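You operate a simulated robot arm through the tools that you are given. There is no shell and no other tool. Be economical: measure what you need, move in short steps, check, and stop when the job is done.

You are at the controls of a simulated robot arm. One attempt, no reset.

Task
Drive the mending plate's three screws home with the battery driver.
Fine: stand the driver back in its well.

Only the result counts: the job must be done as asked and must still hold three seconds after the hand-in. Knocking over, shifting, dropping, spilling or breaking anything else fails it.

Robot
A 7-joint arm with a two-finger parallel gripper, fixed in place. Base frame: the origin is at the foot of the arm, x ahead of it, y to its left, z up; the work surface is at about z = 79.8. Readings come in cm, degrees, newtons and seconds.
With the tool pointing down near the work surface it reaches from about 30 to 70 cm from the base axis. Its first joint turns from -66.0 to 66.0 degrees. Payload 1.57 kg.
The tool frame sits at the grasp point between the pads (the TCP): z along the fingers, y along the line on which they close. The tips reach 3 cm beyond it. Largest opening 11 cm; finger width 2.4, thickness 1.2; the body of the gripper, 4.8 by 11.2 cm, starts 7.8 cm behind the TCP.
Orientation is that of the tool frame in the base frame, as a unit quaternion [x, y, z, w]. With the fingers straight down and closing along the base's y, the tool's x points along the base's -x, its y along +y and its z along -z.

Tools
- The arm moves only by the tool drive_tool. Its argument "deltas" is a list of rows, each a list of 7 numbers: the shift along the base's x, y, z in units of 20 mm (1.0 is 20 mm), then the turn, a rotation vector about the base's x, y, z in units of 5 degrees (1.0 is 5 degrees), then the finger opening in m, from 0 to 0.11. In form: [[tx, ty, tz, wx, wy, wz, gripper], ...]. A call has 1 to 8 rows; each row shifts and turns the commanded pose from where the row before left it. A call with a number of a shift or a turn outside -1 to 1 is refused whole. A row lasts 0.2 s, in which the tool goes at most 5 cm and 8.6 degrees; a call with a longer step from one row to the next is refused whole, and so is a gripper value outside its range. Where a pose cannot be reached the arm comes as near as it can. A force on the tool above 40 N (or 10 N above the force at the start of the call, whichever is more), or a blocked arm, ends the call early, and 0.2 s more pass. The fingers move at their own pace (about 10.8 cm/s each) and stop on an object; they squeeze with about 35 N. The grip force told is the motor's: it shows also when the fingers shut on nothing. Time passes only in rows, and 0.2 s behind the last, so rows that do not move let the fingers close. The reply holds the time, the measured pose of the TCP, the force on the tool along the base axes, the opening and the grip force, in the units named above and with some noise.
- Cameras (640 x 400 px; columns grow to the right, rows downward): "scene" is fixed at [17.07, -38.87, 141.57]; the picture's right is [0.76, -0.65, 0.00], its down [-0.31, -0.36, -0.88] and it looks along [0.58, 0.67, -0.47] (base axes); focal length 299 px, centre (320, 200). "wrist" rides on the gripper at [7, 1.6, -14.1] in the tool frame; the picture's right is [-0.23, 0.97, 0.00], its down [-0.86, -0.20, -0.48] and it looks along [-0.47, -0.11, 0.88] (tool axes); focal length 222 px, centre (320, 200).
- snapshot(camera): a new picture of that camera. It takes no simulated time.
- measure_at(camera, pixels): there is no depth. For up to 12 entries [column, row, z] of the newest picture of that camera ("zoom" is the newest enlarged one), the place [x, y] in the base frame at which the ray of that pixel passes the height z, good to about 0.2 cm. It takes no simulated time.
- inspect(camera, box): a new picture of the part [left, top, right, bottom] of that camera's present view, enlarged. It takes no simulated time.
- job_done(): hands the job in; it is judged then, once.

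Work in short steps. Measure before you move; look again where a grasp or a placing could have gone wrong, and mend it. You have 80 turns and 54 pictures in all, those below and enlarged ones among them. Open the gripper and draw the arm clear of the work before you hand the job in, unless the task says otherwise; then end with one line.

The tools are called after ">>>" as name(argument=value, ...) on one line, values as JSON. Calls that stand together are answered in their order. drive_tool: Moves the arm, as the interface text tells. Its arguments: {"type":"object","properties":{"deltas":{"type":"array"}},"required":["deltas"]} The other tools are called the same way: snapshot (camera) takes a picture; measure_at (camera, pixels) gives the place at which the rays of pixels pass given heights; inspect (camera, box) takes an enlarged picture of a part of a camera's view; job_done () hands the job in.

At the start:

```text
t: 0.0
eef_pos: [38.59, -3.82, 123.97]
tool_rot: [0.0, 1.0, 0.0, 0.0]
wrist_force: [0.3, 0.5, -0.9]
opening: 11.0
finger_force: 0.1
```

scene: 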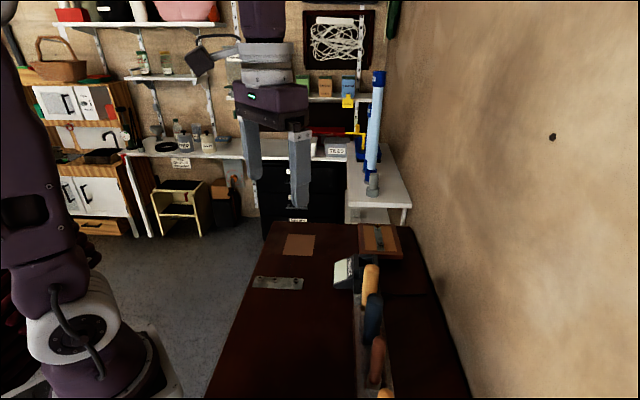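
wrist: 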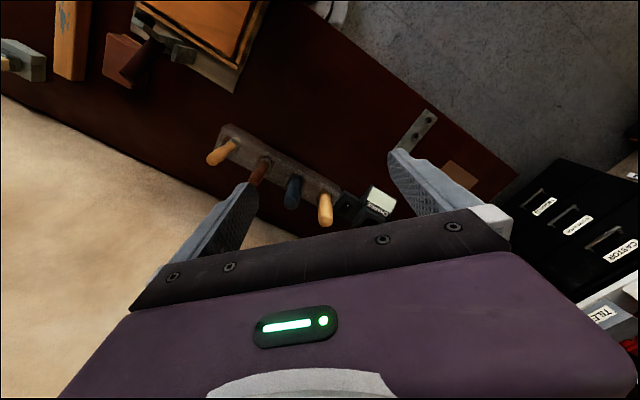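

I see the bench with a tool rack, a plate near scene (278,283), and a charger-like object near (345,270). I take enlarged looks first.

>>> inspect(camera="scene", box=[220, 210, 460, 400])

>>> inspect(camera="wrist", box=[180, 80, 500, 280])

>>> inspect(camera="wrist", box=[0, 0, 320, 200])

```text
2.11 times, centred on (340, 305) of scene
```

zoom: 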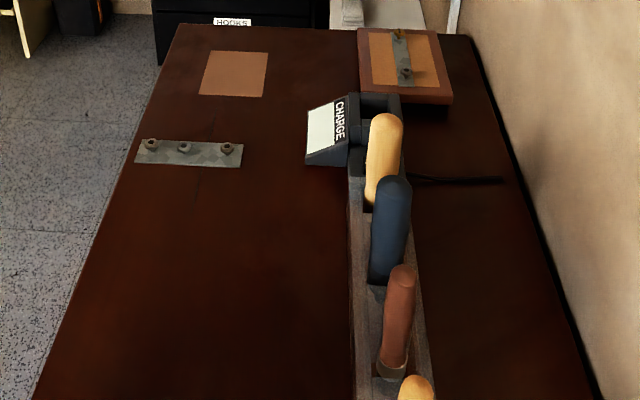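

```text
2.00 times, centred on (340, 180) of wrist
```

zoom: 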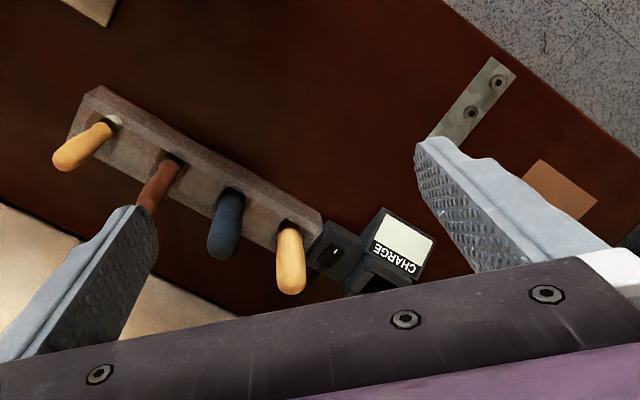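

```text
2.00 times, centred on (160, 100) of wrist
```

zoom: 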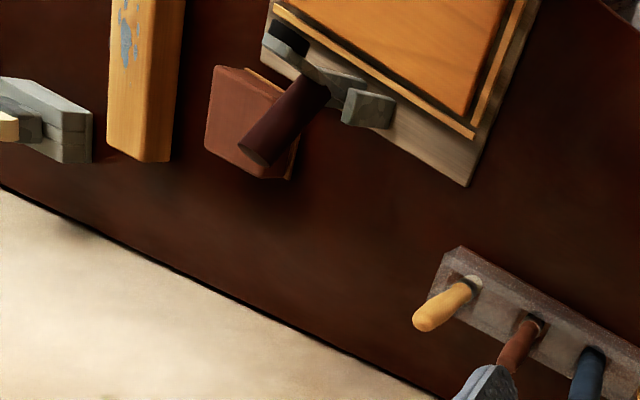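

Two plates are visible (zoom one at (188,152), another on a small board at (405,60)), plus a rack and charger. I measure rough positions before moving the camera closer.

>>> measure_at(camera="scene", pixels=[[256, 282, 80], [302, 284, 80], [300, 245, 80], [370, 240, 82], [345, 270, 84], [371, 267, 92], [372, 300, 92], [378, 338, 92], [384, 392, 92]])

>>> measure_at(camera="wrist", pixels=[[430, 115, 80], [460, 175, 80], [380, 200, 84], [347, 206, 84], [326, 222, 92], [292, 200, 92], [258, 178, 92], [218, 155, 92], [130, 70, 84], [30, 65, 82]])

```text
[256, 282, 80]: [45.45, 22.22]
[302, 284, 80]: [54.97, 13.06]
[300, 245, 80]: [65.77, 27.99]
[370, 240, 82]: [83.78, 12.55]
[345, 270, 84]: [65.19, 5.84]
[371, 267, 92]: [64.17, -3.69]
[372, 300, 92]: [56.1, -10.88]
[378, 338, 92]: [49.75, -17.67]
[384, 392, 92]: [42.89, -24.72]
```

```text
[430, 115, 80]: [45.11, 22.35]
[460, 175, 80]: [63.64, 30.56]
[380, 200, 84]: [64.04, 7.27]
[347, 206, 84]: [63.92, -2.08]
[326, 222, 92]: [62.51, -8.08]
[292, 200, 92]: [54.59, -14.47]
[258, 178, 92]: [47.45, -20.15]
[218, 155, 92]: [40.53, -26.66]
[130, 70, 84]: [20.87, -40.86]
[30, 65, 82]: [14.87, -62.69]
```

I move the hand to about (45,8,112) to see the plate, charger and rack more closely.

>>> drive_tool(deltas=[[0.6, 1, -1, 0, 0, 0, 0.11], [0.6, 1, -1, 0, 0, 0, 0.11], [0.6, 1, -1, 0, 0, 0, 0.11], [0.6, 1, -1, 0, 0, 0, 0.11], [0.6, 1, -1, 0, 0, 0, 0.11], [0, 1, -1, 0, 0, 0, 0.11], [0, 0, 0, 0, 0, 0, 0.11]])

>>> snapshot(camera="wrist")

>>> inspect(camera="scene", box=[325, 210, 425, 290])

```text
t: 1.6
eef_pos: [44.51, 8.36, 112.06]
tool_rot: [0.0, 1.0, -0.001, 0.0]
wrist_force: [0.1, 0.5, 0.0]
opening: 11.0
finger_force: 0.1
```

```text
48 pictures are left
```

wrist: 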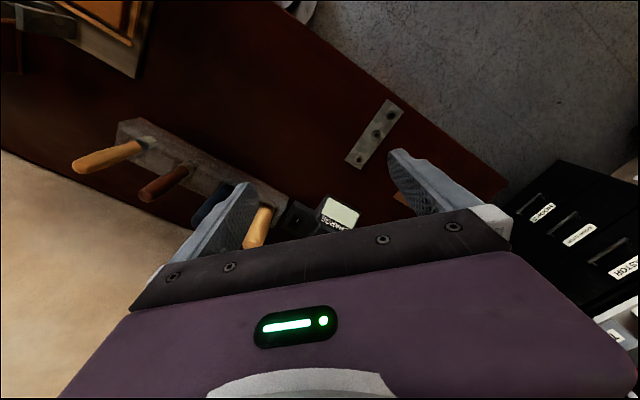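

```text
5.00 times, centred on (375, 250) of scene
```

zoom: 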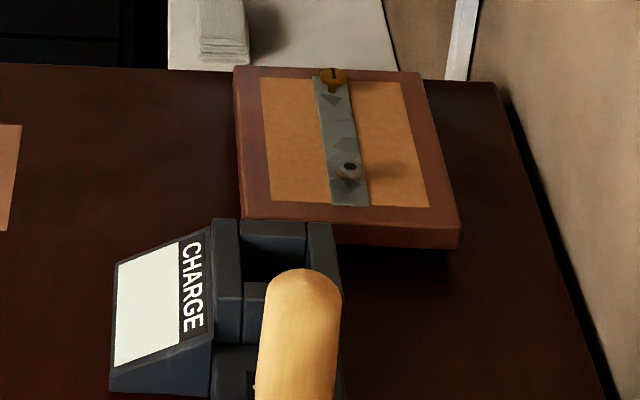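

I zoom on the plate and the rack in the wrist view.

>>> inspect(camera="wrist", box=[320, 80, 440, 180])

>>> inspect(camera="wrist", box=[60, 100, 380, 260])

```text
4.00 times, centred on (380, 130) of wrist
```

zoom: 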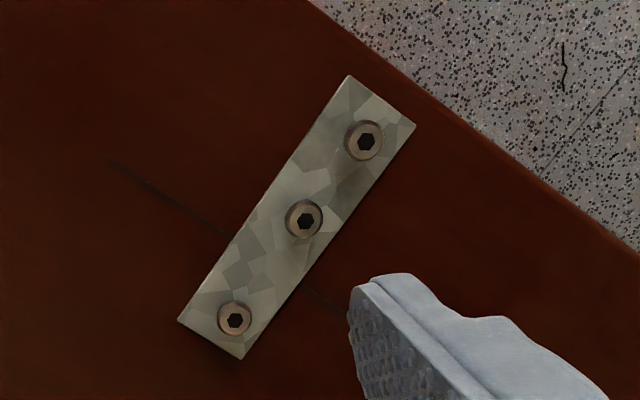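

```text
2.00 times, centred on (220, 180) of wrist
```

zoom: 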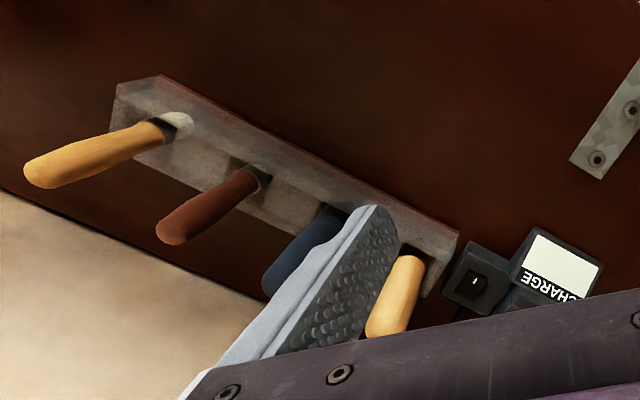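

Screws are hex socket and stand proud; they're at zoom (366,141), (304,220), (234,318). Now I move back toward the rack to look at the handles from nearer without finger occlusion.

>>> drive_tool(deltas=[[-0.6, -1, 0.2, 0, 0, 0, 0.11], [-0.6, -1, 0.2, 0, 0, 0, 0.11], [-0.6, -1, 0.2, 0, 0, 0, 0.11], [-0.6, -1, 0.2, 0, 0, 0, 0.11], [-0.6, -1, 0.2, 0, 0, 0, 0.11], [0, -1, 0, 0, 0, 0, 0.11], [0, -1, 0, 0, 0, 0, 0.11], [0, -0.5, 0, 0, 0, 0, 0.11]])

>>> snapshot(camera="wrist")

>>> inspect(camera="scene", box=[310, 250, 450, 400])

```text
t: 3.4
eef_pos: [38.6, -6.96, 114.1]
tool_rot: [0.001, 1.0, 0.001, 0.0]
wrist_force: [-0.7, -0.4, 0.7]
opening: 11.0
finger_force: 0.0
```

```text
44 pictures are left
```

wrist: 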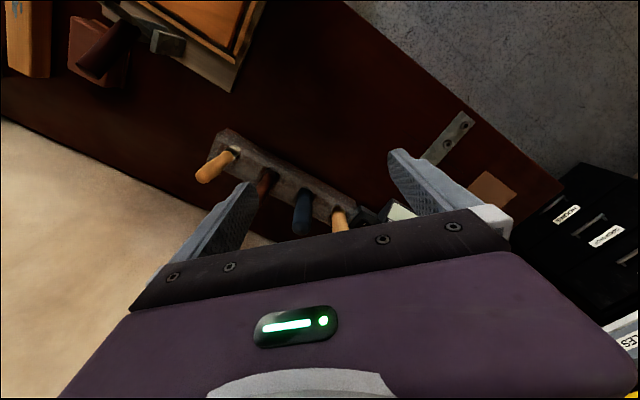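

```text
2.67 times, centred on (380, 325) of scene
```

zoom: 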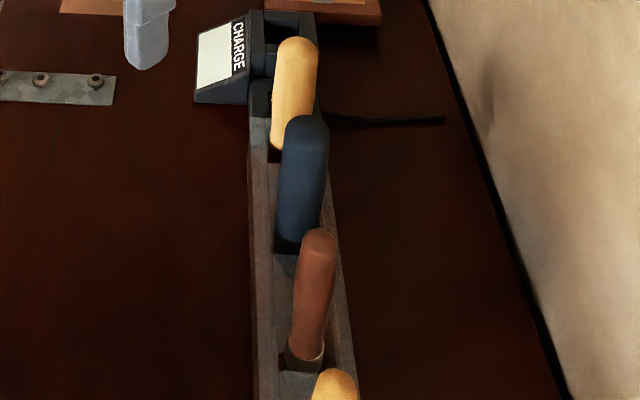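

The handles still hide the detail below. I fly the camera directly over the rack (eef near (58,-14,114)).

>>> drive_tool(deltas=[[1, -0.4, 0, 0, 0, 0, 0.11], [1, -0.4, 0, 0, 0, 0, 0.11], [1, -0.4, 0, 0, 0, 0, 0.11], [1, -0.4, 0, 0, 0, 0, 0.11], [1, -0.4, 0, 0, 0, 0, 0.11], [1, -0.4, 0, 0, 0, 0, 0.11], [1, -0.4, 0, 0, 0, 0, 0.11], [1, -0.4, 0, 0, 0, 0, 0.11]])

>>> inspect(camera="wrist", box=[120, 0, 520, 250])

```text
t: 5.2
eef_pos: [54.62, -13.29, 114.07]
tool_rot: [0.0, 1.0, 0.0, 0.0]
wrist_force: [0.2, -0.4, -0.2]
opening: 10.98
finger_force: 0.1
```

```text
1.60 times, centred on (320, 125) of wrist
```

zoom: 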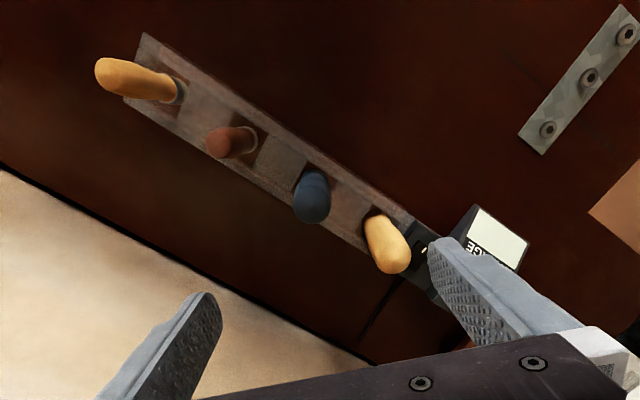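

Looking from overhead, four handles are visible but not their type. I tilt the hand to look at the rack from the side.

>>> drive_tool(deltas=[[-1, -0.3, 0, 0, -1, 0, 0.11], [-1, -0.3, 0, 0, -1, 0, 0.11], [-1, -0.3, 0, 0, -1, 0, 0.11], [-1, -0.3, 0, 0, -1, 0, 0.11], [-1, -0.3, -0.5, 0, -1, 0, 0.11], [-1, -0.3, -0.5, 0, -1, 0, 0.11], [-1, -0.3, -0.5, 0, -1, 0, 0.11], [-1, 0, -0.5, 0, -1, 0, 0.11]])

>>> snapshot(camera="wrist")

```text
t: 7.0
eef_pos: [38.62, -17.47, 110.11]
tool_rot: [0.001, 0.939, -0.001, 0.343]
wrist_force: [0.0, -0.3, 0.2]
opening: 11.0
finger_force: 0.0
```

```text
41 pictures are left
```

wrist: 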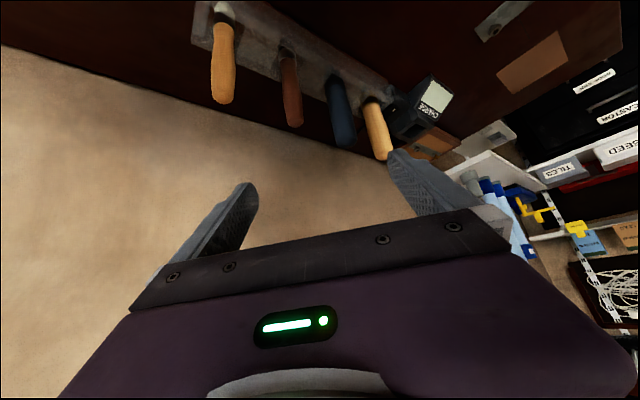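

>>> inspect(camera="wrist", box=[190, 0, 470, 175])

>>> inspect(camera="scene", box=[330, 250, 430, 400])

```text
2.29 times, centred on (330, 88) of wrist
```

zoom: 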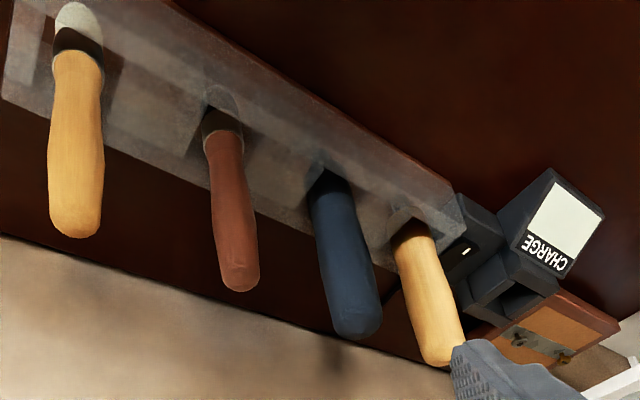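

```text
2.67 times, centred on (380, 325) of scene
```

zoom: 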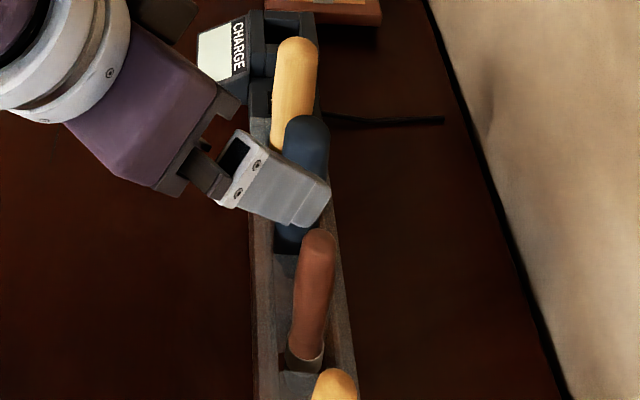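

The blue handle without ferrule looks most like a battery driver, but I check the other items on the right side of the bench first.

>>> drive_tool(deltas=[[-0.6, -1, 0, 0, 1, 0, 0.11], [-0.6, -1, 0, 0, 1, 0, 0.11], [-0.4, -1, 0, 0, 1, 0, 0.11], [-0.2, -1, 0, 0, 1, 0, 0.11]])

>>> snapshot(camera="wrist")

```text
t: 8.0
eef_pos: [35.02, -25.47, 110.12]
tool_rot: [-0.001, 0.985, 0.0, 0.173]
wrist_force: [-0.6, 0.7, -0.8]
opening: 11.01
finger_force: 0.1
```

```text
38 pictures are left
```

wrist: 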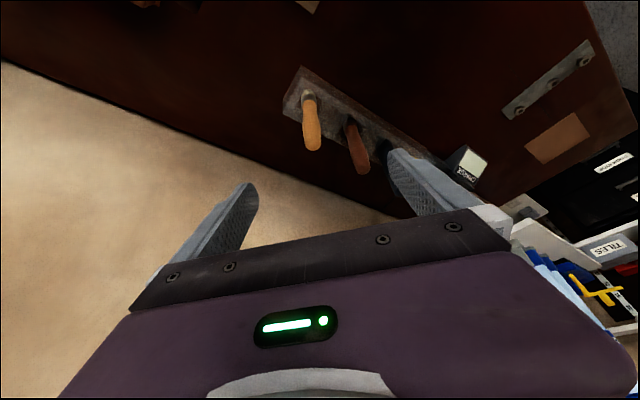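

I level the hand and shift back to see the right-hand items.

>>> drive_tool(deltas=[[0, -1, 0, 0, 1, 0, 0.11], [0, -1, 0, 0, 1, 0, 0.11], [0, -0.5, 0, 0, 1, 0, 0.11], [0, 0, 0, 0, 1, 0, 0.11]])

>>> inspect(camera="wrist", box=[0, 0, 400, 250])

```text
t: 9.0
eef_pos: [35.05, -30.51, 110.23]
tool_rot: [0.0, 1.0, 0.0, -0.001]
wrist_force: [-0.7, -0.4, -0.4]
opening: 11.0
finger_force: 0.0
```

```text
1.60 times, centred on (200, 125) of wrist
```

zoom: 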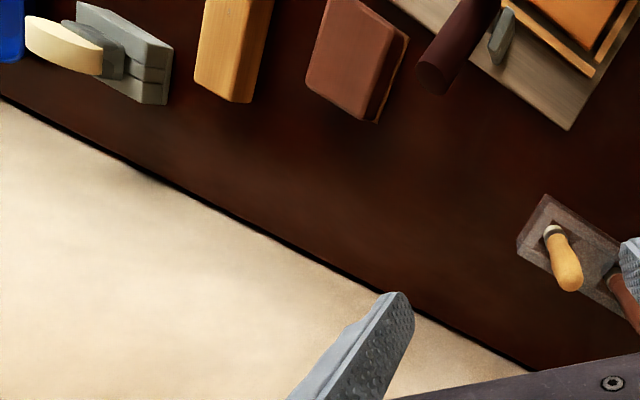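

Those are a plane, blocks and a frame; no other driver. Triangulating, the blue handle is near (52.6,-13.3) with top around z≈98. I fly above it and yaw 45° so the fingers will close across the rack.

>>> drive_tool(deltas=[[1, 1, 0.5, 0, 0, 1, 0.11], [1, 1, 0.5, 0, 0, 1, 0.11], [1, 1, 0, 0, 0, 1, 0.11], [1, 1, 0, 0, 0, 1, 0.11], [1, 1, 0, 0, 0, 1, 0.11], [1, 1, 0, 0, 0, 1, 0.11], [1, 1, 0, 0, 0, 1, 0.11], [1, 1, 0, 0, 0, 1, 0.11]])

>>> drive_tool(deltas=[[1, 0.8, 0, 0, 0, 1, 0.11], [0.3, 0.3, 0, 0, 0, 0, 0.11]])

>>> snapshot(camera="wrist")

```text
t: 10.8
eef_pos: [50.89, -14.47, 112.06]
tool_rot: [-0.343, 0.939, 0.0, 0.0]
wrist_force: [0.2, 0.7, 0.2]
opening: 11.01
finger_force: 0.1
```

```text
t: 11.4
eef_pos: [53.49, -12.16, 112.06]
tool_rot: [-0.383, 0.924, 0.0, 0.0]
wrist_force: [0.9, -0.6, 0.0]
opening: 11.0
finger_force: 0.1
```

```text
36 pictures are left
```

wrist: 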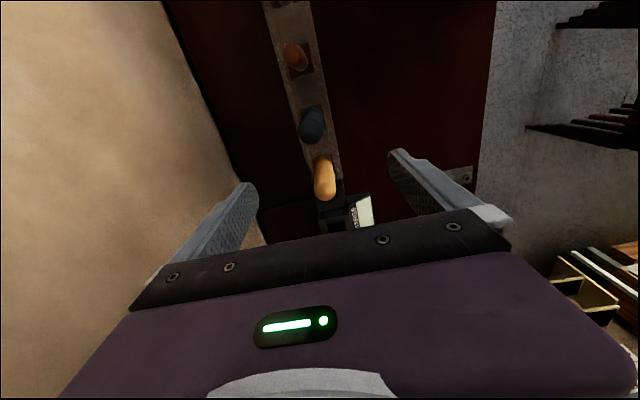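

Blue handle is at (312,125); I zoom and measure.

>>> inspect(camera="wrist", box=[260, 30, 390, 240])

>>> measure_at(camera="wrist", pixels=[[313, 138, 98], [310, 112, 88], [313, 138, 96], [326, 192, 98], [293, 52, 98], [312, 125, 94]])

>>> measure_at(camera="scene", pixels=[[375.5, 293, 98], [375.5, 293, 96], [368, 343, 88], [370, 340, 86]])

```text
1.90 times, centred on (325, 135) of wrist
```

zoom: 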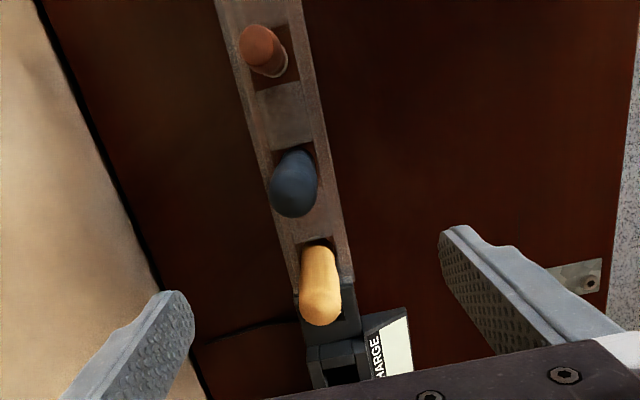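

```text
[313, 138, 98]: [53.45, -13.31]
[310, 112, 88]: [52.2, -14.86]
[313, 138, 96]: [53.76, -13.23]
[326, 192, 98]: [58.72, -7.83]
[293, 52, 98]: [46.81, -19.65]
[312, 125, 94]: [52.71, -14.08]
```

```text
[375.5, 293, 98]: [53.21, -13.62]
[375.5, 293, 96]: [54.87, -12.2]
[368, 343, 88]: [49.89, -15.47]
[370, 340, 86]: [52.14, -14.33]
```

Handle axis looks vertical at about (53.1,-13.8), top z≈98. I align over it and descend part-way with fingers open.

>>> drive_tool(deltas=[[-0.2, -0.8, 0, 0, 0, 0, 0.11], [0, 0, -1, 0, 0, 0, 0.11], [0, 0, -1, 0, 0, 0, 0.11], [0, 0, -1, 0, 0, 0, 0.11], [0, 0, -1, 0, 0, 0, 0.11], [0, 0, -0.5, 0, 0, 0, 0.11]])

>>> inspect(camera="wrist", box=[160, 60, 480, 260])

>>> inspect(camera="scene", box=[310, 200, 450, 350])

```text
t: 12.8
eef_pos: [53.15, -13.79, 103.11]
tool_rot: [-0.382, 0.924, -0.001, 0.0]
wrist_force: [0.2, -0.4, 0.4]
opening: 11.01
finger_force: 0.0
```

```text
2.00 times, centred on (320, 160) of wrist
```

zoom: 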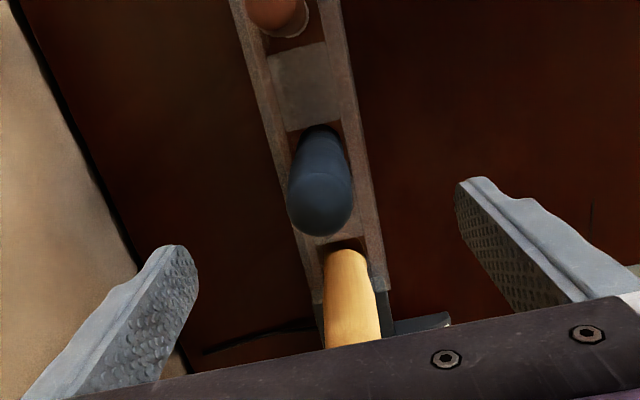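

```text
2.67 times, centred on (380, 275) of scene
```

zoom: 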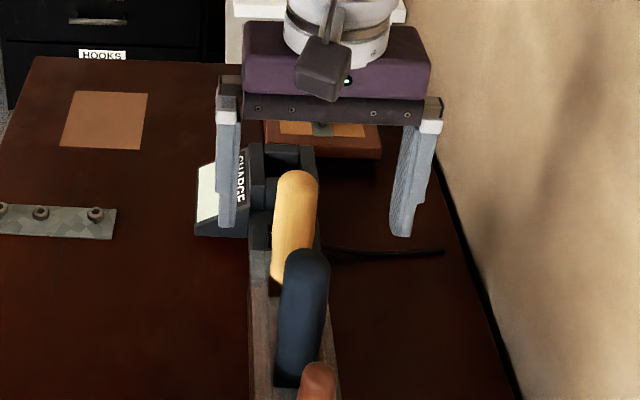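

The finger midpoint lines up with the blue top (zoom (320,205)). I lower 9 cm and close.

>>> drive_tool(deltas=[[0, 0, -1, 0, 0, 0, 0.11], [0, 0, -1, 0, 0, 0, 0.11], [0, 0, -1, 0, 0, 0, 0.11], [0, 0, -1, 0, 0, 0, 0.11], [0, 0, -0.5, 0, 0, 0, 0.11], [0, 0, 0, 0, 0, 0, 0.03], [0, 0, 0, 0, 0, 0, 0.02], [0, 0, 0, 0, 0, 0, 0.02]])

>>> snapshot(camera="wrist")

```text
t: 14.6
eef_pos: [53.15, -13.85, 94.18]
tool_rot: [-0.382, 0.924, 0.0, -0.001]
wrist_force: [1.2, -0.4, 0.1]
opening: 3.48
finger_force: 35.1
```

```text
32 pictures are left
```

wrist: 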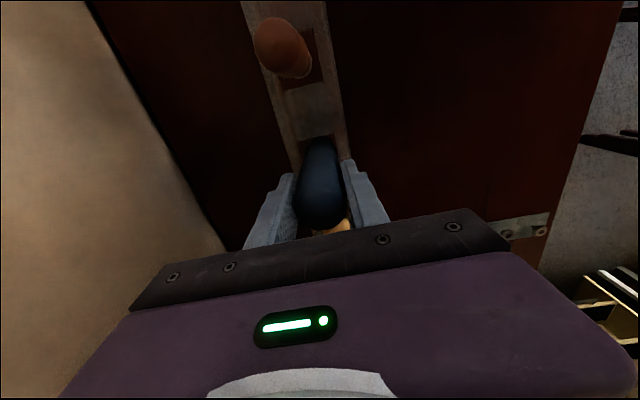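

Gripped at 3.48 cm, 35 N. I lift slowly straight up to see what comes out.

>>> drive_tool(deltas=[[0, 0, 0.5, 0, 0, 0, 0.02], [0, 0, 1, 0, 0, 0, 0.02], [0, 0, 1, 0, 0, 0, 0.02], [0, 0, 1, 0, 0, 0, 0.02], [0, 0, 1, 0, 0, 0, 0.02], [0, 0, 1, 0, 0, 0, 0.02], [0, 0, 1, 0, 0, 0, 0.02], [0, 0, 1, 0, 0, 0, 0.02]])

>>> snapshot(camera="scene")

```text
t: 16.4
eef_pos: [53.32, -13.86, 109.07]
tool_rot: [-0.383, 0.924, 0.001, -0.001]
wrist_force: [-0.6, 0.3, -3.2]
opening: 3.47
finger_force: 35.1
```

```text
31 pictures are left
```

scene: 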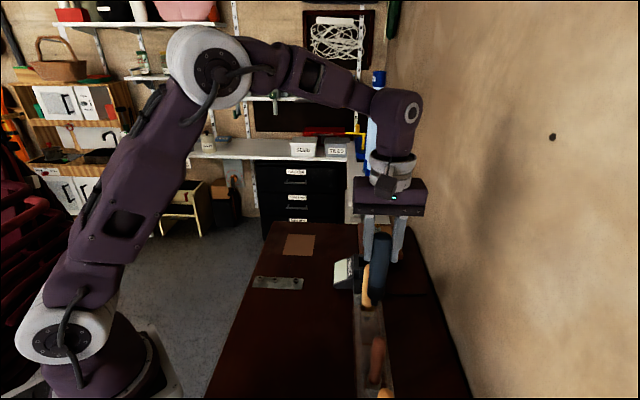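

>>> inspect(camera="scene", box=[320, 200, 450, 360])

>>> inspect(camera="wrist", box=[220, 20, 420, 260])

```text
2.50 times, centred on (385, 280) of scene
```

zoom: 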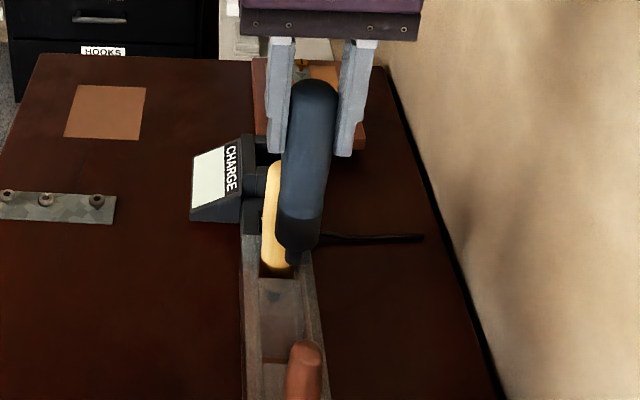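

```text
1.67 times, centred on (320, 140) of wrist
```

zoom: 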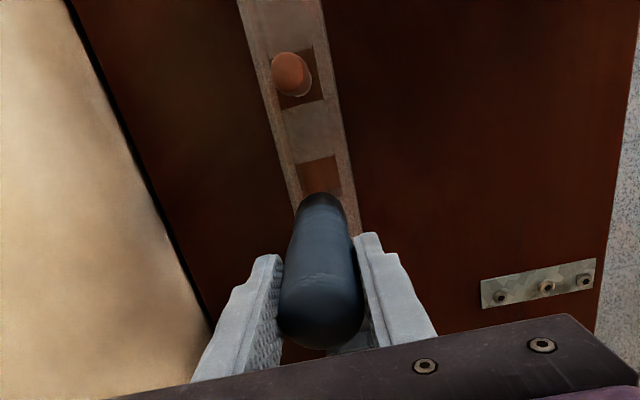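

It is the battery driver, black chuck with tip at scene px (376,305). I measure its tip and the well, plus the screws from this view.

>>> measure_at(camera="scene", pixels=[[375.8, 304.8, 96], [375.8, 304.8, 95], [375.8, 304.8, 94], [375.8, 304.8, 93]])

>>> measure_at(camera="zoom", pixels=[[501, 297, 81.5], [547, 287, 81.5], [585, 281, 81.5], [320, 172, 86], [320, 172, 84], [298, 85, 86]])

>>> inspect(camera="scene", box=[355, 270, 405, 320])

```text
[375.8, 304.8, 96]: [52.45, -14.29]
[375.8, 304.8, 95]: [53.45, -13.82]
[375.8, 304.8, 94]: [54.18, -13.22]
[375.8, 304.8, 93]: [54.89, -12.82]
```

```text
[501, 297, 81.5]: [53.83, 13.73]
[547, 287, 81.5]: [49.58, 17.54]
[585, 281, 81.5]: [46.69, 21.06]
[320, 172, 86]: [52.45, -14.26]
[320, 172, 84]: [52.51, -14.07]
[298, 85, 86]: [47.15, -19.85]
```

```text
8.00 times, centred on (380, 295) of scene
```

zoom: 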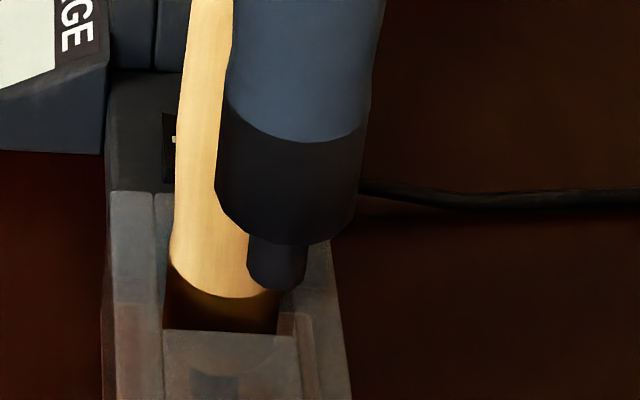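

No bit is obvious below the nose. I raise the driver and tilt the tip toward the scene camera to look at its end.

>>> drive_tool(deltas=[[0, 0, 1, 0, 0, 0, 0.02], [0, 0.3, 1, -0.75, 0.65, 0, 0.02], [0, 0.5, 1, -0.75, 0.65, 0, 0.02], [0, 0.5, 1, -0.75, 0.65, 0, 0.02], [0, 0.5, 1, -0.75, 0.65, 0, 0.02], [0, 0.5, 1, -0.75, 0.65, 0, 0.02], [0, 0.5, 1, -0.75, 0.65, 0, 0.02], [0, 0.5, 1, -0.75, 0.65, 0, 0.02]])

>>> drive_tool(deltas=[[0, 0, 0.5, -0.75, 0.65, 0, 0.02], [0, 0, 0.5, -0.75, 0.65, 0, 0.02], [0, 0, 0.5, -0.75, 0.65, 0, 0.02], [0, 0, 0, 0, 0, 0, 0.02]])

>>> snapshot(camera="scene")

```text
t: 18.2
eef_pos: [52.68, -8.41, 121.74]
tool_rot: [-0.378, 0.896, -0.112, -0.203]
wrist_force: [0.5, 0.1, -3.0]
opening: 3.47
finger_force: 35.5
out of reach, approached as far as the arm can: row 7, 8
```

```text
t: 19.2
eef_pos: [51.6, -8.02, 122.63]
tool_rot: [-0.382, 0.888, -0.125, -0.222]
wrist_force: [-0.2, -0.4, -2.4]
opening: 3.49
finger_force: 35.5
out of reach, approached as far as the arm can: row 1, 2, 3
```

```text
27 pictures are left
```

scene: 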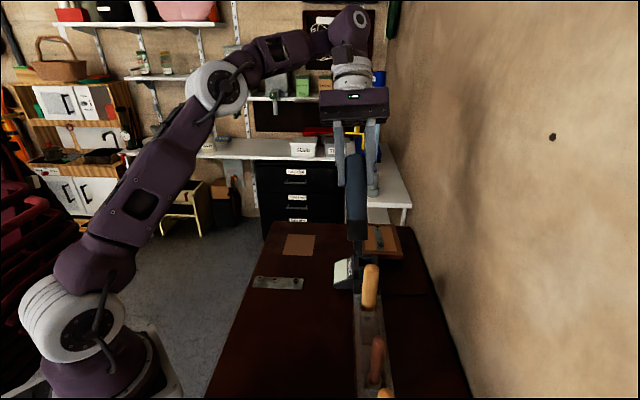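

>>> inspect(camera="scene", box=[325, 215, 390, 265])

```text
8.00 times, centred on (358, 240) of scene
```

zoom: 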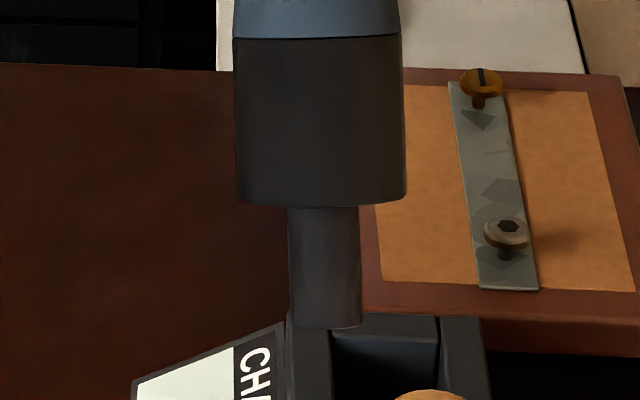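

The nose is bare and the driver may need a bit or fits as is. I restore vertical orientation and look at the charger block more closely.

>>> drive_tool(deltas=[[0, 0, -0.5, 0.75, -0.65, 0, 0.02], [0, 0, -0.5, 0.75, -0.65, 0, 0.02], [0, 0, -0.5, 0.75, -0.65, 0, 0.02], [0, 0, -0.5, 0.75, -0.65, 0, 0.02], [0, 0, -0.5, 0.75, -0.65, 0, 0.02], [0, 0, 0, 0.75, -0.65, 0, 0.02]])

>>> snapshot(camera="wrist")

```text
t: 20.6
eef_pos: [51.46, -7.95, 117.74]
tool_rot: [-0.392, 0.92, -0.013, 0.011]
wrist_force: [-0.7, 0.5, -3.2]
opening: 3.51
finger_force: 35.2
```

```text
25 pictures are left
```

wrist: 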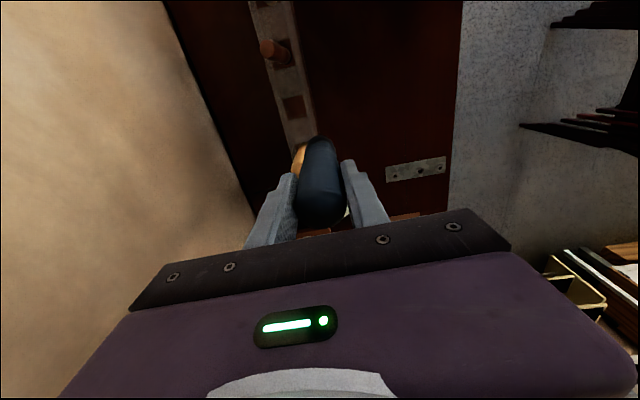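

I correct the small tilt and carry the driver over toward the plate, from where the charger should be visible at left of the wrist view.

>>> drive_tool(deltas=[[0, 1, 0, 0.18, 0.35, -0.23, 0.02], [0, 1, 0, 0, 0, 0, 0.02], [0, 1, 0, 0, 0, 0, 0.02], [0, 1, 0, 0, 0, 0, 0.02], [0, 1, 0, 0, 0, 0, 0.02], [0, 1, 0, 0, 0, 0, 0.02], [0, 1, 0, 0, 0, 0, 0.02], [0, 1, 0, 0, 0, 0, 0.02]])

>>> drive_tool(deltas=[[0.4, 1, -0.5, 0, 0, 0, 0.02], [0.4, 1, -0.5, 0, 0, 0, 0.02], [0.3, 0.8, -0.5, 0, 0, 0, 0.02], [0, 0, 0, 0, 0, 0, 0.02]])

>>> snapshot(camera="wrist")

```text
t: 22.4
eef_pos: [51.44, 8.22, 117.61]
tool_rot: [-0.383, 0.924, 0.0, -0.002]
wrist_force: [0.0, 0.7, -3.0]
opening: 3.49
finger_force: 35.0
```

```text
t: 23.4
eef_pos: [53.55, 13.65, 114.56]
tool_rot: [-0.383, 0.924, -0.001, -0.001]
wrist_force: [0.0, -0.2, -2.4]
opening: 3.48
finger_force: 35.1
```

```text
24 pictures are left
```

wrist: 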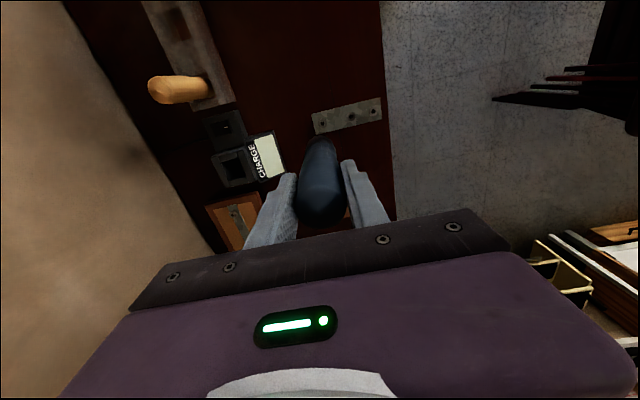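

>>> inspect(camera="wrist", box=[190, 90, 300, 210])

>>> inspect(camera="wrist", box=[290, 80, 400, 160])

```text
3.33 times, centred on (245, 150) of wrist
```

zoom: 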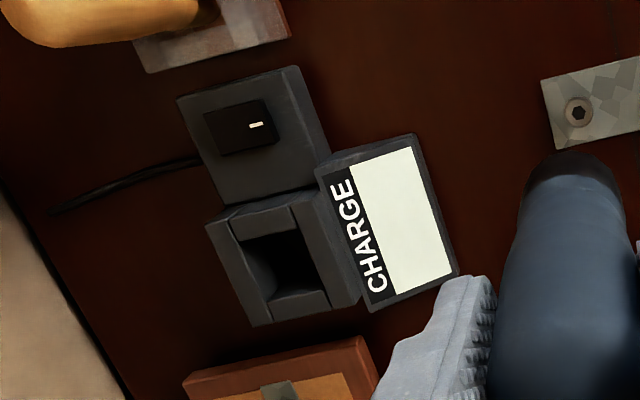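

```text
5.00 times, centred on (345, 120) of wrist
```

zoom: 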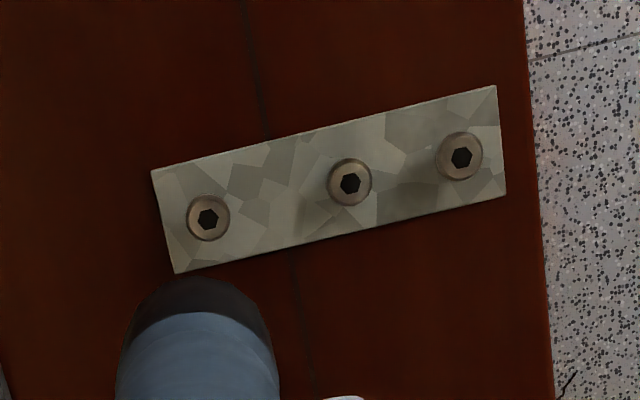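

The charger has an empty well and a rocker switch; the plate's screws are at zoom (208,218), (350,183), (460,157). I measure the screws from both cameras to get head height and positions.

>>> measure_at(camera="zoom", pixels=[[208, 218, 81], [208, 218, 82], [350, 183, 81], [350, 183, 82], [460, 157, 81], [460, 157, 82]])

>>> inspect(camera="scene", box=[245, 260, 325, 310])

```text
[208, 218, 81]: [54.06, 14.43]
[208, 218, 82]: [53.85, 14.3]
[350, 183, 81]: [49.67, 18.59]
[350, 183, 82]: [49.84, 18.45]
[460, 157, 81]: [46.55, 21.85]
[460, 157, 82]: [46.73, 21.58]
```

```text
8.00 times, centred on (285, 285) of scene
```

zoom: 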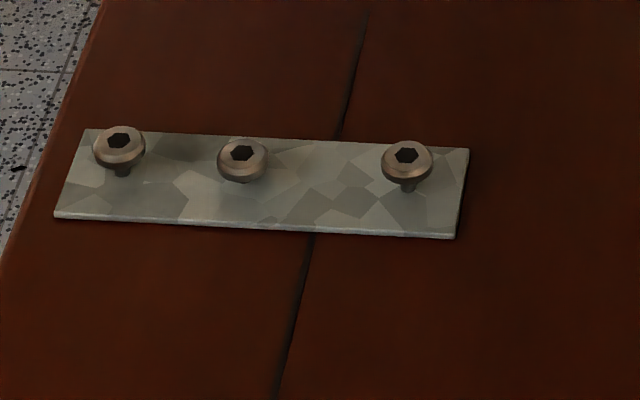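

>>> measure_at(camera="zoom", pixels=[[407, 155, 81], [407, 155, 82], [407, 155, 83], [241, 152, 81], [241, 152, 82], [241, 152, 83], [118, 140, 81], [118, 140, 82], [118, 140, 83]])

```text
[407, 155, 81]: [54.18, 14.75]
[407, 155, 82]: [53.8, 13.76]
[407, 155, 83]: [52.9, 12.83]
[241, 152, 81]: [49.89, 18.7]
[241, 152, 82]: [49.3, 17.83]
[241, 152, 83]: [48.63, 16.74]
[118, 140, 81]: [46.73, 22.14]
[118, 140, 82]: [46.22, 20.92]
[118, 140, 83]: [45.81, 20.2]
```

Screws: A≈(53.95,14.33,81.5), B≈(49.75,18.5,81.1), C≈(46.6,21.7,81.4). I align the driver over A and lower so the nose is ~3 cm above.

>>> drive_tool(deltas=[[0.2, 0.34, 0, 0, 0, 0, 0.02], [0, 0, -1, 0, 0, 0, 0.02], [0, 0, -1, 0, 0, 0, 0.02], [0, 0, -1, 0, 0, 0, 0.02], [0, 0, -1, 0, 0, 0, 0.02], [0, 0, -1, 0, 0, 0, 0.02], [0, 0, -1, 0, 0, 0, 0.02], [0, 0, -1, 0, 0, 0, 0.02]])

>>> drive_tool(deltas=[[0, 0, -0.6, 0, 0, 0, 0.02], [0, 0, 0, 0, 0, 0, 0.02]])

>>> inspect(camera="scene", box=[245, 230, 345, 310])

```text
t: 25.2
eef_pos: [54.11, 14.19, 100.54]
tool_rot: [-0.382, 0.924, -0.001, -0.002]
wrist_force: [-0.7, -0.1, -2.8]
opening: 3.48
finger_force: 34.5
```

```text
t: 25.8
eef_pos: [54.18, 14.19, 99.24]
tool_rot: [-0.384, 0.923, 0.0, -0.002]
wrist_force: [0.3, -0.5, -4.3]
opening: 3.49
finger_force: 34.9
```

```text
5.00 times, centred on (295, 270) of scene
```

zoom: 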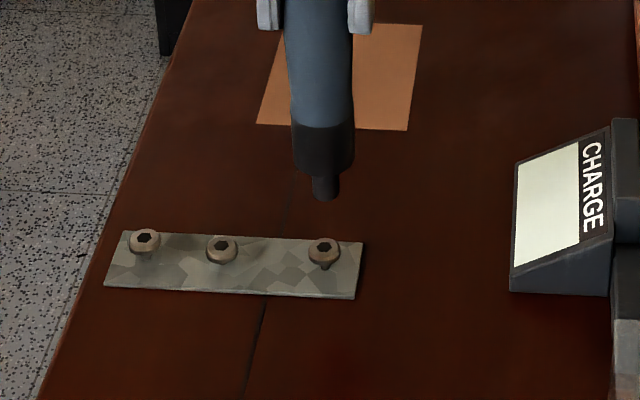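

Nose at zoom (325,196) sits over screw A at (323,245), ~3 cm gap. I trim x/y slightly and descend gently.

>>> drive_tool(deltas=[[-0.1, 0.06, -0.5, 0, 0, 0, 0.02], [0, 0, -0.4, 0, 0, 0, 0.02], [0, 0, -0.2, 0, 0, 0, 0.02], [0, 0, -0.1, 0, 0, 0, 0.02], [0, 0, -0.1, 0, 0, 0, 0.02], [0, 0, 0, 0, 0, 0, 0.02]])

>>> inspect(camera="scene", box=[265, 240, 345, 300])

```text
t: 27.2
eef_pos: [53.92, 14.39, 96.62]
tool_rot: [-0.383, 0.924, -0.001, -0.002]
wrist_force: [-0.2, 0.9, -2.6]
opening: 3.49
finger_force: 35.2
```

```text
6.67 times, centred on (305, 270) of scene
```

zoom: 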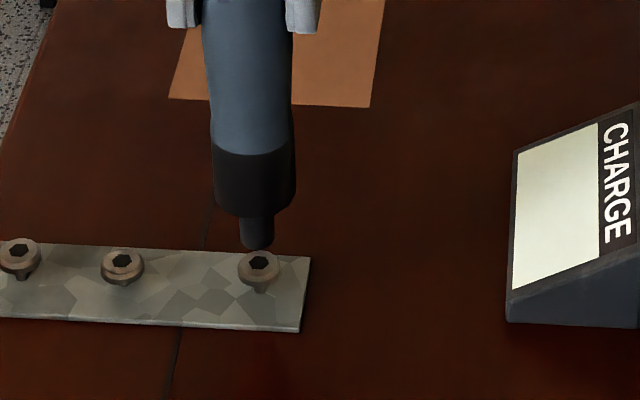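

Gap remaining ~0.9 cm and aligned (257 vs 259). I go down in 1–2 mm steps watching force.

>>> drive_tool(deltas=[[0, 0, -0.2, 0, 0, 0, 0.02], [0, 0, -0.1, 0, 0, 0, 0.02], [0, 0, -0.05, 0, 0, 0, 0.02], [0, 0, -0.05, 0, 0, 0, 0.02], [0, 0, -0.05, 0, 0, 0, 0.02], [0, 0, 0, 0, 0, 0, 0.02]])

>>> inspect(camera="scene", box=[265, 240, 345, 300])

```text
t: 28.6
eef_pos: [53.82, 14.39, 95.85]
tool_rot: [-0.383, 0.924, -0.001, -0.002]
wrist_force: [0.7, 0.1, -2.6]
opening: 3.5
finger_force: 34.9
```

```text
6.67 times, centred on (305, 270) of scene
```

zoom: 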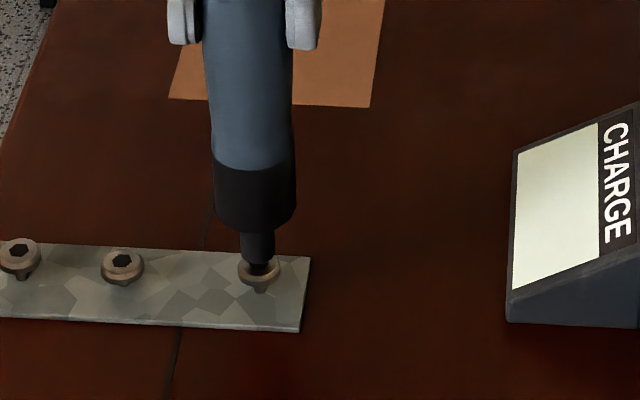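

Nose is almost on the head, no force yet. I continue in 1 mm steps.

>>> drive_tool(deltas=[[0, 0, -0.05, 0, 0, 0, 0.02], [0, 0, -0.05, 0, 0, 0, 0.02], [0, 0, -0.05, 0, 0, 0, 0.02], [0, 0, 0, 0, 0, 0, 0.02]])

```text
t: 29.6
eef_pos: [53.91, 14.52, 95.62]
tool_rot: [-0.382, 0.924, 0.0, -0.002]
wrist_force: [0.1, -0.1, -4.6]
opening: 3.49
finger_force: 34.8
```

>>> drive_tool(deltas=[[0, 0, -0.05, 0, 0, 0, 0.02], [0, 0, -0.05, 0, 0, 0, 0.02], [0, 0, -0.05, 0, 0, 0, 0.02], [0, 0, 0, 0, 0, 0, 0.02]])

>>> inspect(camera="scene", box=[265, 240, 345, 300])

```text
t: 30.6
eef_pos: [53.89, 14.3, 95.45]
tool_rot: [-0.383, 0.924, -0.001, -0.002]
wrist_force: [0.1, -0.5, -3.0]
opening: 3.47
finger_force: 35.2
```

```text
6.67 times, centred on (305, 270) of scene
```

zoom: 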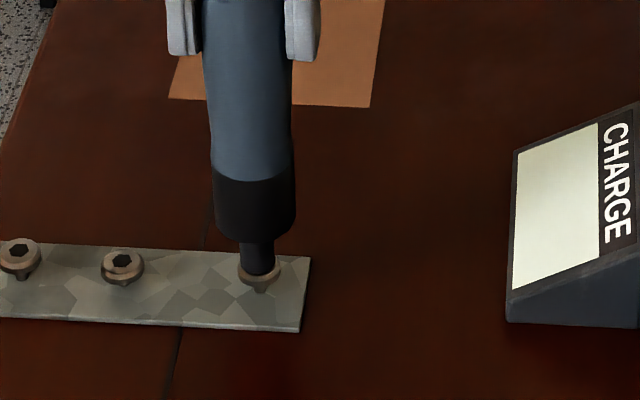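

Nose is at the head; I press further gently.

>>> drive_tool(deltas=[[0, 0, -0.05, 0, 0, 0, 0.02], [0, 0, -0.05, 0, 0, 0, 0.02], [0, 0, -0.05, 0, 0, 0, 0.02], [0, 0, 0, 0, 0, 0, 0.02]])

>>> drive_tool(deltas=[[0, 0, -0.05, 0, 0, 0, 0.02], [0, 0, 0, 0, 0, 0, 0.02]])

```text
t: 31.6
eef_pos: [53.83, 14.5, 95.11]
tool_rot: [-0.383, 0.924, -0.001, -0.001]
wrist_force: [1.3, 0.6, 2.1]
opening: 3.48
finger_force: 35.0
```

```text
t: 32.2
eef_pos: [53.91, 14.31, 94.86]
tool_rot: [-0.382, 0.924, 0.0, -0.002]
wrist_force: [0.8, 1.0, 2.3]
opening: 3.5
finger_force: 34.7
```

Contact: vertical force went from −3 to +2 N. I hold a second and look whether the screw turns in.

>>> drive_tool(deltas=[[0, 0, 0, 0, 0, 0, 0.02], [0, 0, 0, 0, 0, 0, 0.02], [0, 0, 0, 0, 0, 0, 0.02], [0, 0, 0, 0, 0, 0, 0.02], [0, 0, 0, 0, 0, 0, 0.02]])

>>> inspect(camera="scene", box=[265, 240, 345, 300])

```text
t: 33.4
eef_pos: [53.8, 14.34, 94.89]
tool_rot: [-0.383, 0.924, -0.001, -0.002]
wrist_force: [3.1, 0.4, 2.5]
opening: 3.49
finger_force: 34.7
```

```text
6.67 times, centred on (305, 270) of scene
```

zoom: 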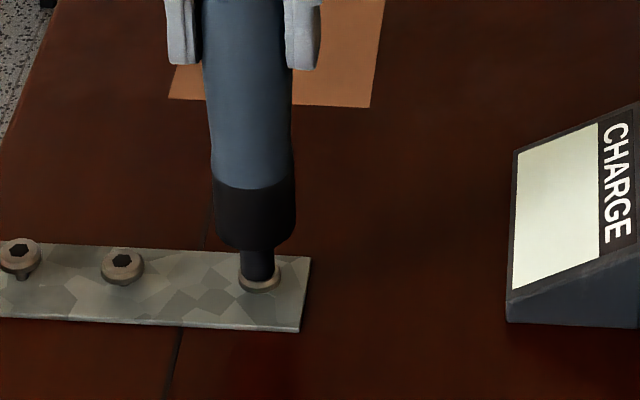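

The screw head has sunk (no shank visible now): the driver works when pressed. I continue down until firm resistance.

>>> drive_tool(deltas=[[0, 0, -0.05, 0, 0, 0, 0.02], [0, 0, 0, 0, 0, 0, 0.02], [0, 0, -0.05, 0, 0, 0, 0.02], [0, 0, 0, 0, 0, 0, 0.02]])

>>> drive_tool(deltas=[[0, 0, -0.05, 0, 0, 0, 0.02], [0, 0, 0, 0, 0, 0, 0.02], [0, 0, 0, 0, 0, 0, 0.02]])

```text
t: 34.4
eef_pos: [53.84, 14.49, 94.72]
tool_rot: [-0.382, 0.924, 0.0, -0.001]
wrist_force: [-1.3, -1.3, 2.2]
opening: 3.46
finger_force: 35.4
```

```text
t: 35.2
eef_pos: [53.93, 14.33, 94.57]
tool_rot: [-0.382, 0.924, -0.001, -0.001]
wrist_force: [-0.1, -2.0, 2.2]
opening: 3.49
finger_force: 35.1
```

>>> drive_tool(deltas=[[0, 0, -0.05, 0, 0, 0, 0.02], [0, 0, 0, 0, 0, 0, 0.02], [0, 0, -0.05, 0, 0, 0, 0.02], [0, 0, 0, 0, 0, 0, 0.02]])

>>> inspect(camera="scene", box=[265, 240, 345, 300])

```text
t: 36.2
eef_pos: [53.91, 14.41, 94.37]
tool_rot: [-0.383, 0.924, -0.001, -0.001]
wrist_force: [-1.1, -1.0, 1.5]
opening: 3.51
finger_force: 35.6
```

```text
6.67 times, centred on (305, 270) of scene
```

zoom: 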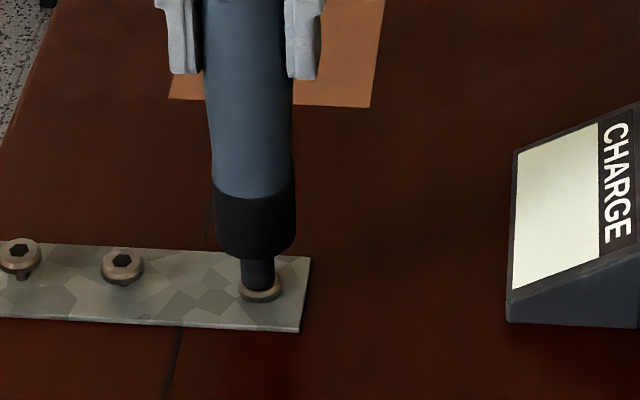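

Head keeps sinking. Continue until force rises.

>>> drive_tool(deltas=[[0, 0, -0.05, 0, 0, 0, 0.02], [0, 0, 0, 0, 0, 0, 0.02], [0, 0, -0.05, 0, 0, 0, 0.02], [0, 0, 0, 0, 0, 0, 0.02]])

>>> drive_tool(deltas=[[0, 0, -0.05, 0, 0, 0, 0.02], [0, 0, 0, 0, 0, 0, 0.02], [0, 0, 0, 0, 0, 0, 0.02]])

```text
t: 37.2
eef_pos: [54.0, 14.34, 94.11]
tool_rot: [-0.383, 0.924, -0.001, -0.002]
wrist_force: [-0.7, 1.4, 6.5]
opening: 3.52
finger_force: 34.8
```

```text
t: 38.0
eef_pos: [53.9, 14.47, 94.13]
tool_rot: [-0.383, 0.924, 0.0, 0.0]
wrist_force: [-1.5, 2.0, 13.8]
opening: 3.52
finger_force: 34.8
```

Force jumped to 14 N with z stalled at ~94.12: screw A seems home. I hold briefly with one extra press, then lift 3 cm.

>>> drive_tool(deltas=[[0, 0, -0.05, 0, 0, 0, 0.02], [0, 0, 0, 0, 0, 0, 0.02], [0, 0, 0, 0, 0, 0, 0.02], [0, 0, 0, 0, 0, 0, 0.02], [0, 0, 0, 0, 0, 0, 0.02]])

>>> drive_tool(deltas=[[0, 0, 0.5, 0, 0, 0, 0.02], [0, 0, 1, 0, 0, 0, 0.02], [0, 0, 0.5, 0, 0, 0, 0.02], [0, 0, 0, 0, 0, 0, 0.02]])

>>> inspect(camera="scene", box=[245, 240, 325, 300])

```text
t: 39.2
eef_pos: [53.88, 14.37, 94.04]
tool_rot: [-0.383, 0.924, -0.001, -0.002]
wrist_force: [1.0, -0.3, 19.7]
opening: 3.53
finger_force: 35.2
```

```text
t: 40.2
eef_pos: [53.88, 14.49, 98.08]
tool_rot: [-0.383, 0.924, 0.0, -0.002]
wrist_force: [0.4, 0.2, -3.1]
opening: 3.49
finger_force: 35.3
```

```text
6.67 times, centred on (285, 270) of scene
```

zoom: 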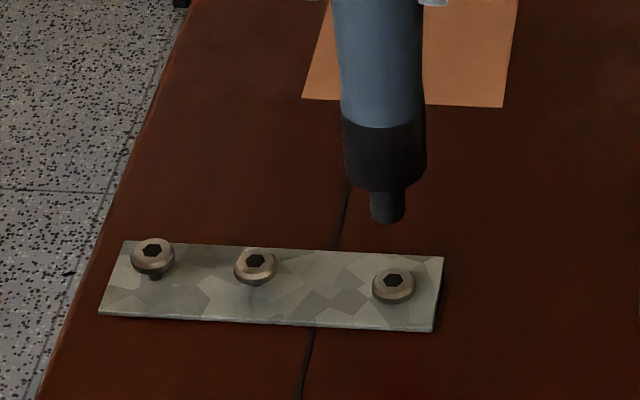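

A is seated. I move over B (−4.13,+4.1) and check alignment.

>>> drive_tool(deltas=[[-0.7, 0.7, 0, 0, 0, 0, 0.02], [-0.7, 0.7, 0, 0, 0, 0, 0.02], [-0.67, 0.63, 0, 0, 0, 0, 0.02], [0, 0, -0.5, 0, 0, 0, 0.02], [0, 0, 0, 0, 0, 0, 0.02]])

>>> inspect(camera="scene", box=[245, 240, 325, 300])

>>> inspect(camera="wrist", box=[260, 60, 380, 160])

```text
t: 41.4
eef_pos: [49.66, 18.45, 97.02]
tool_rot: [-0.383, 0.924, 0.0, -0.001]
wrist_force: [1.0, -0.6, -3.2]
opening: 3.51
finger_force: 34.7
```

```text
6.67 times, centred on (285, 270) of scene
```

zoom: 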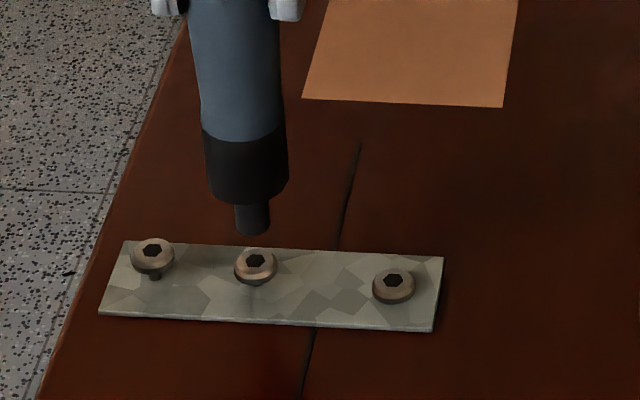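

```text
4.00 times, centred on (320, 110) of wrist
```

zoom: 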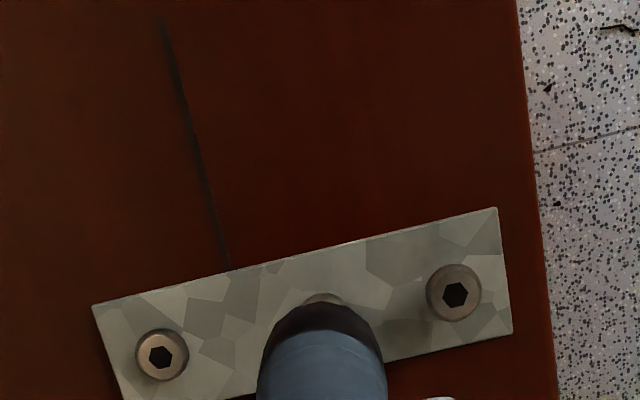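

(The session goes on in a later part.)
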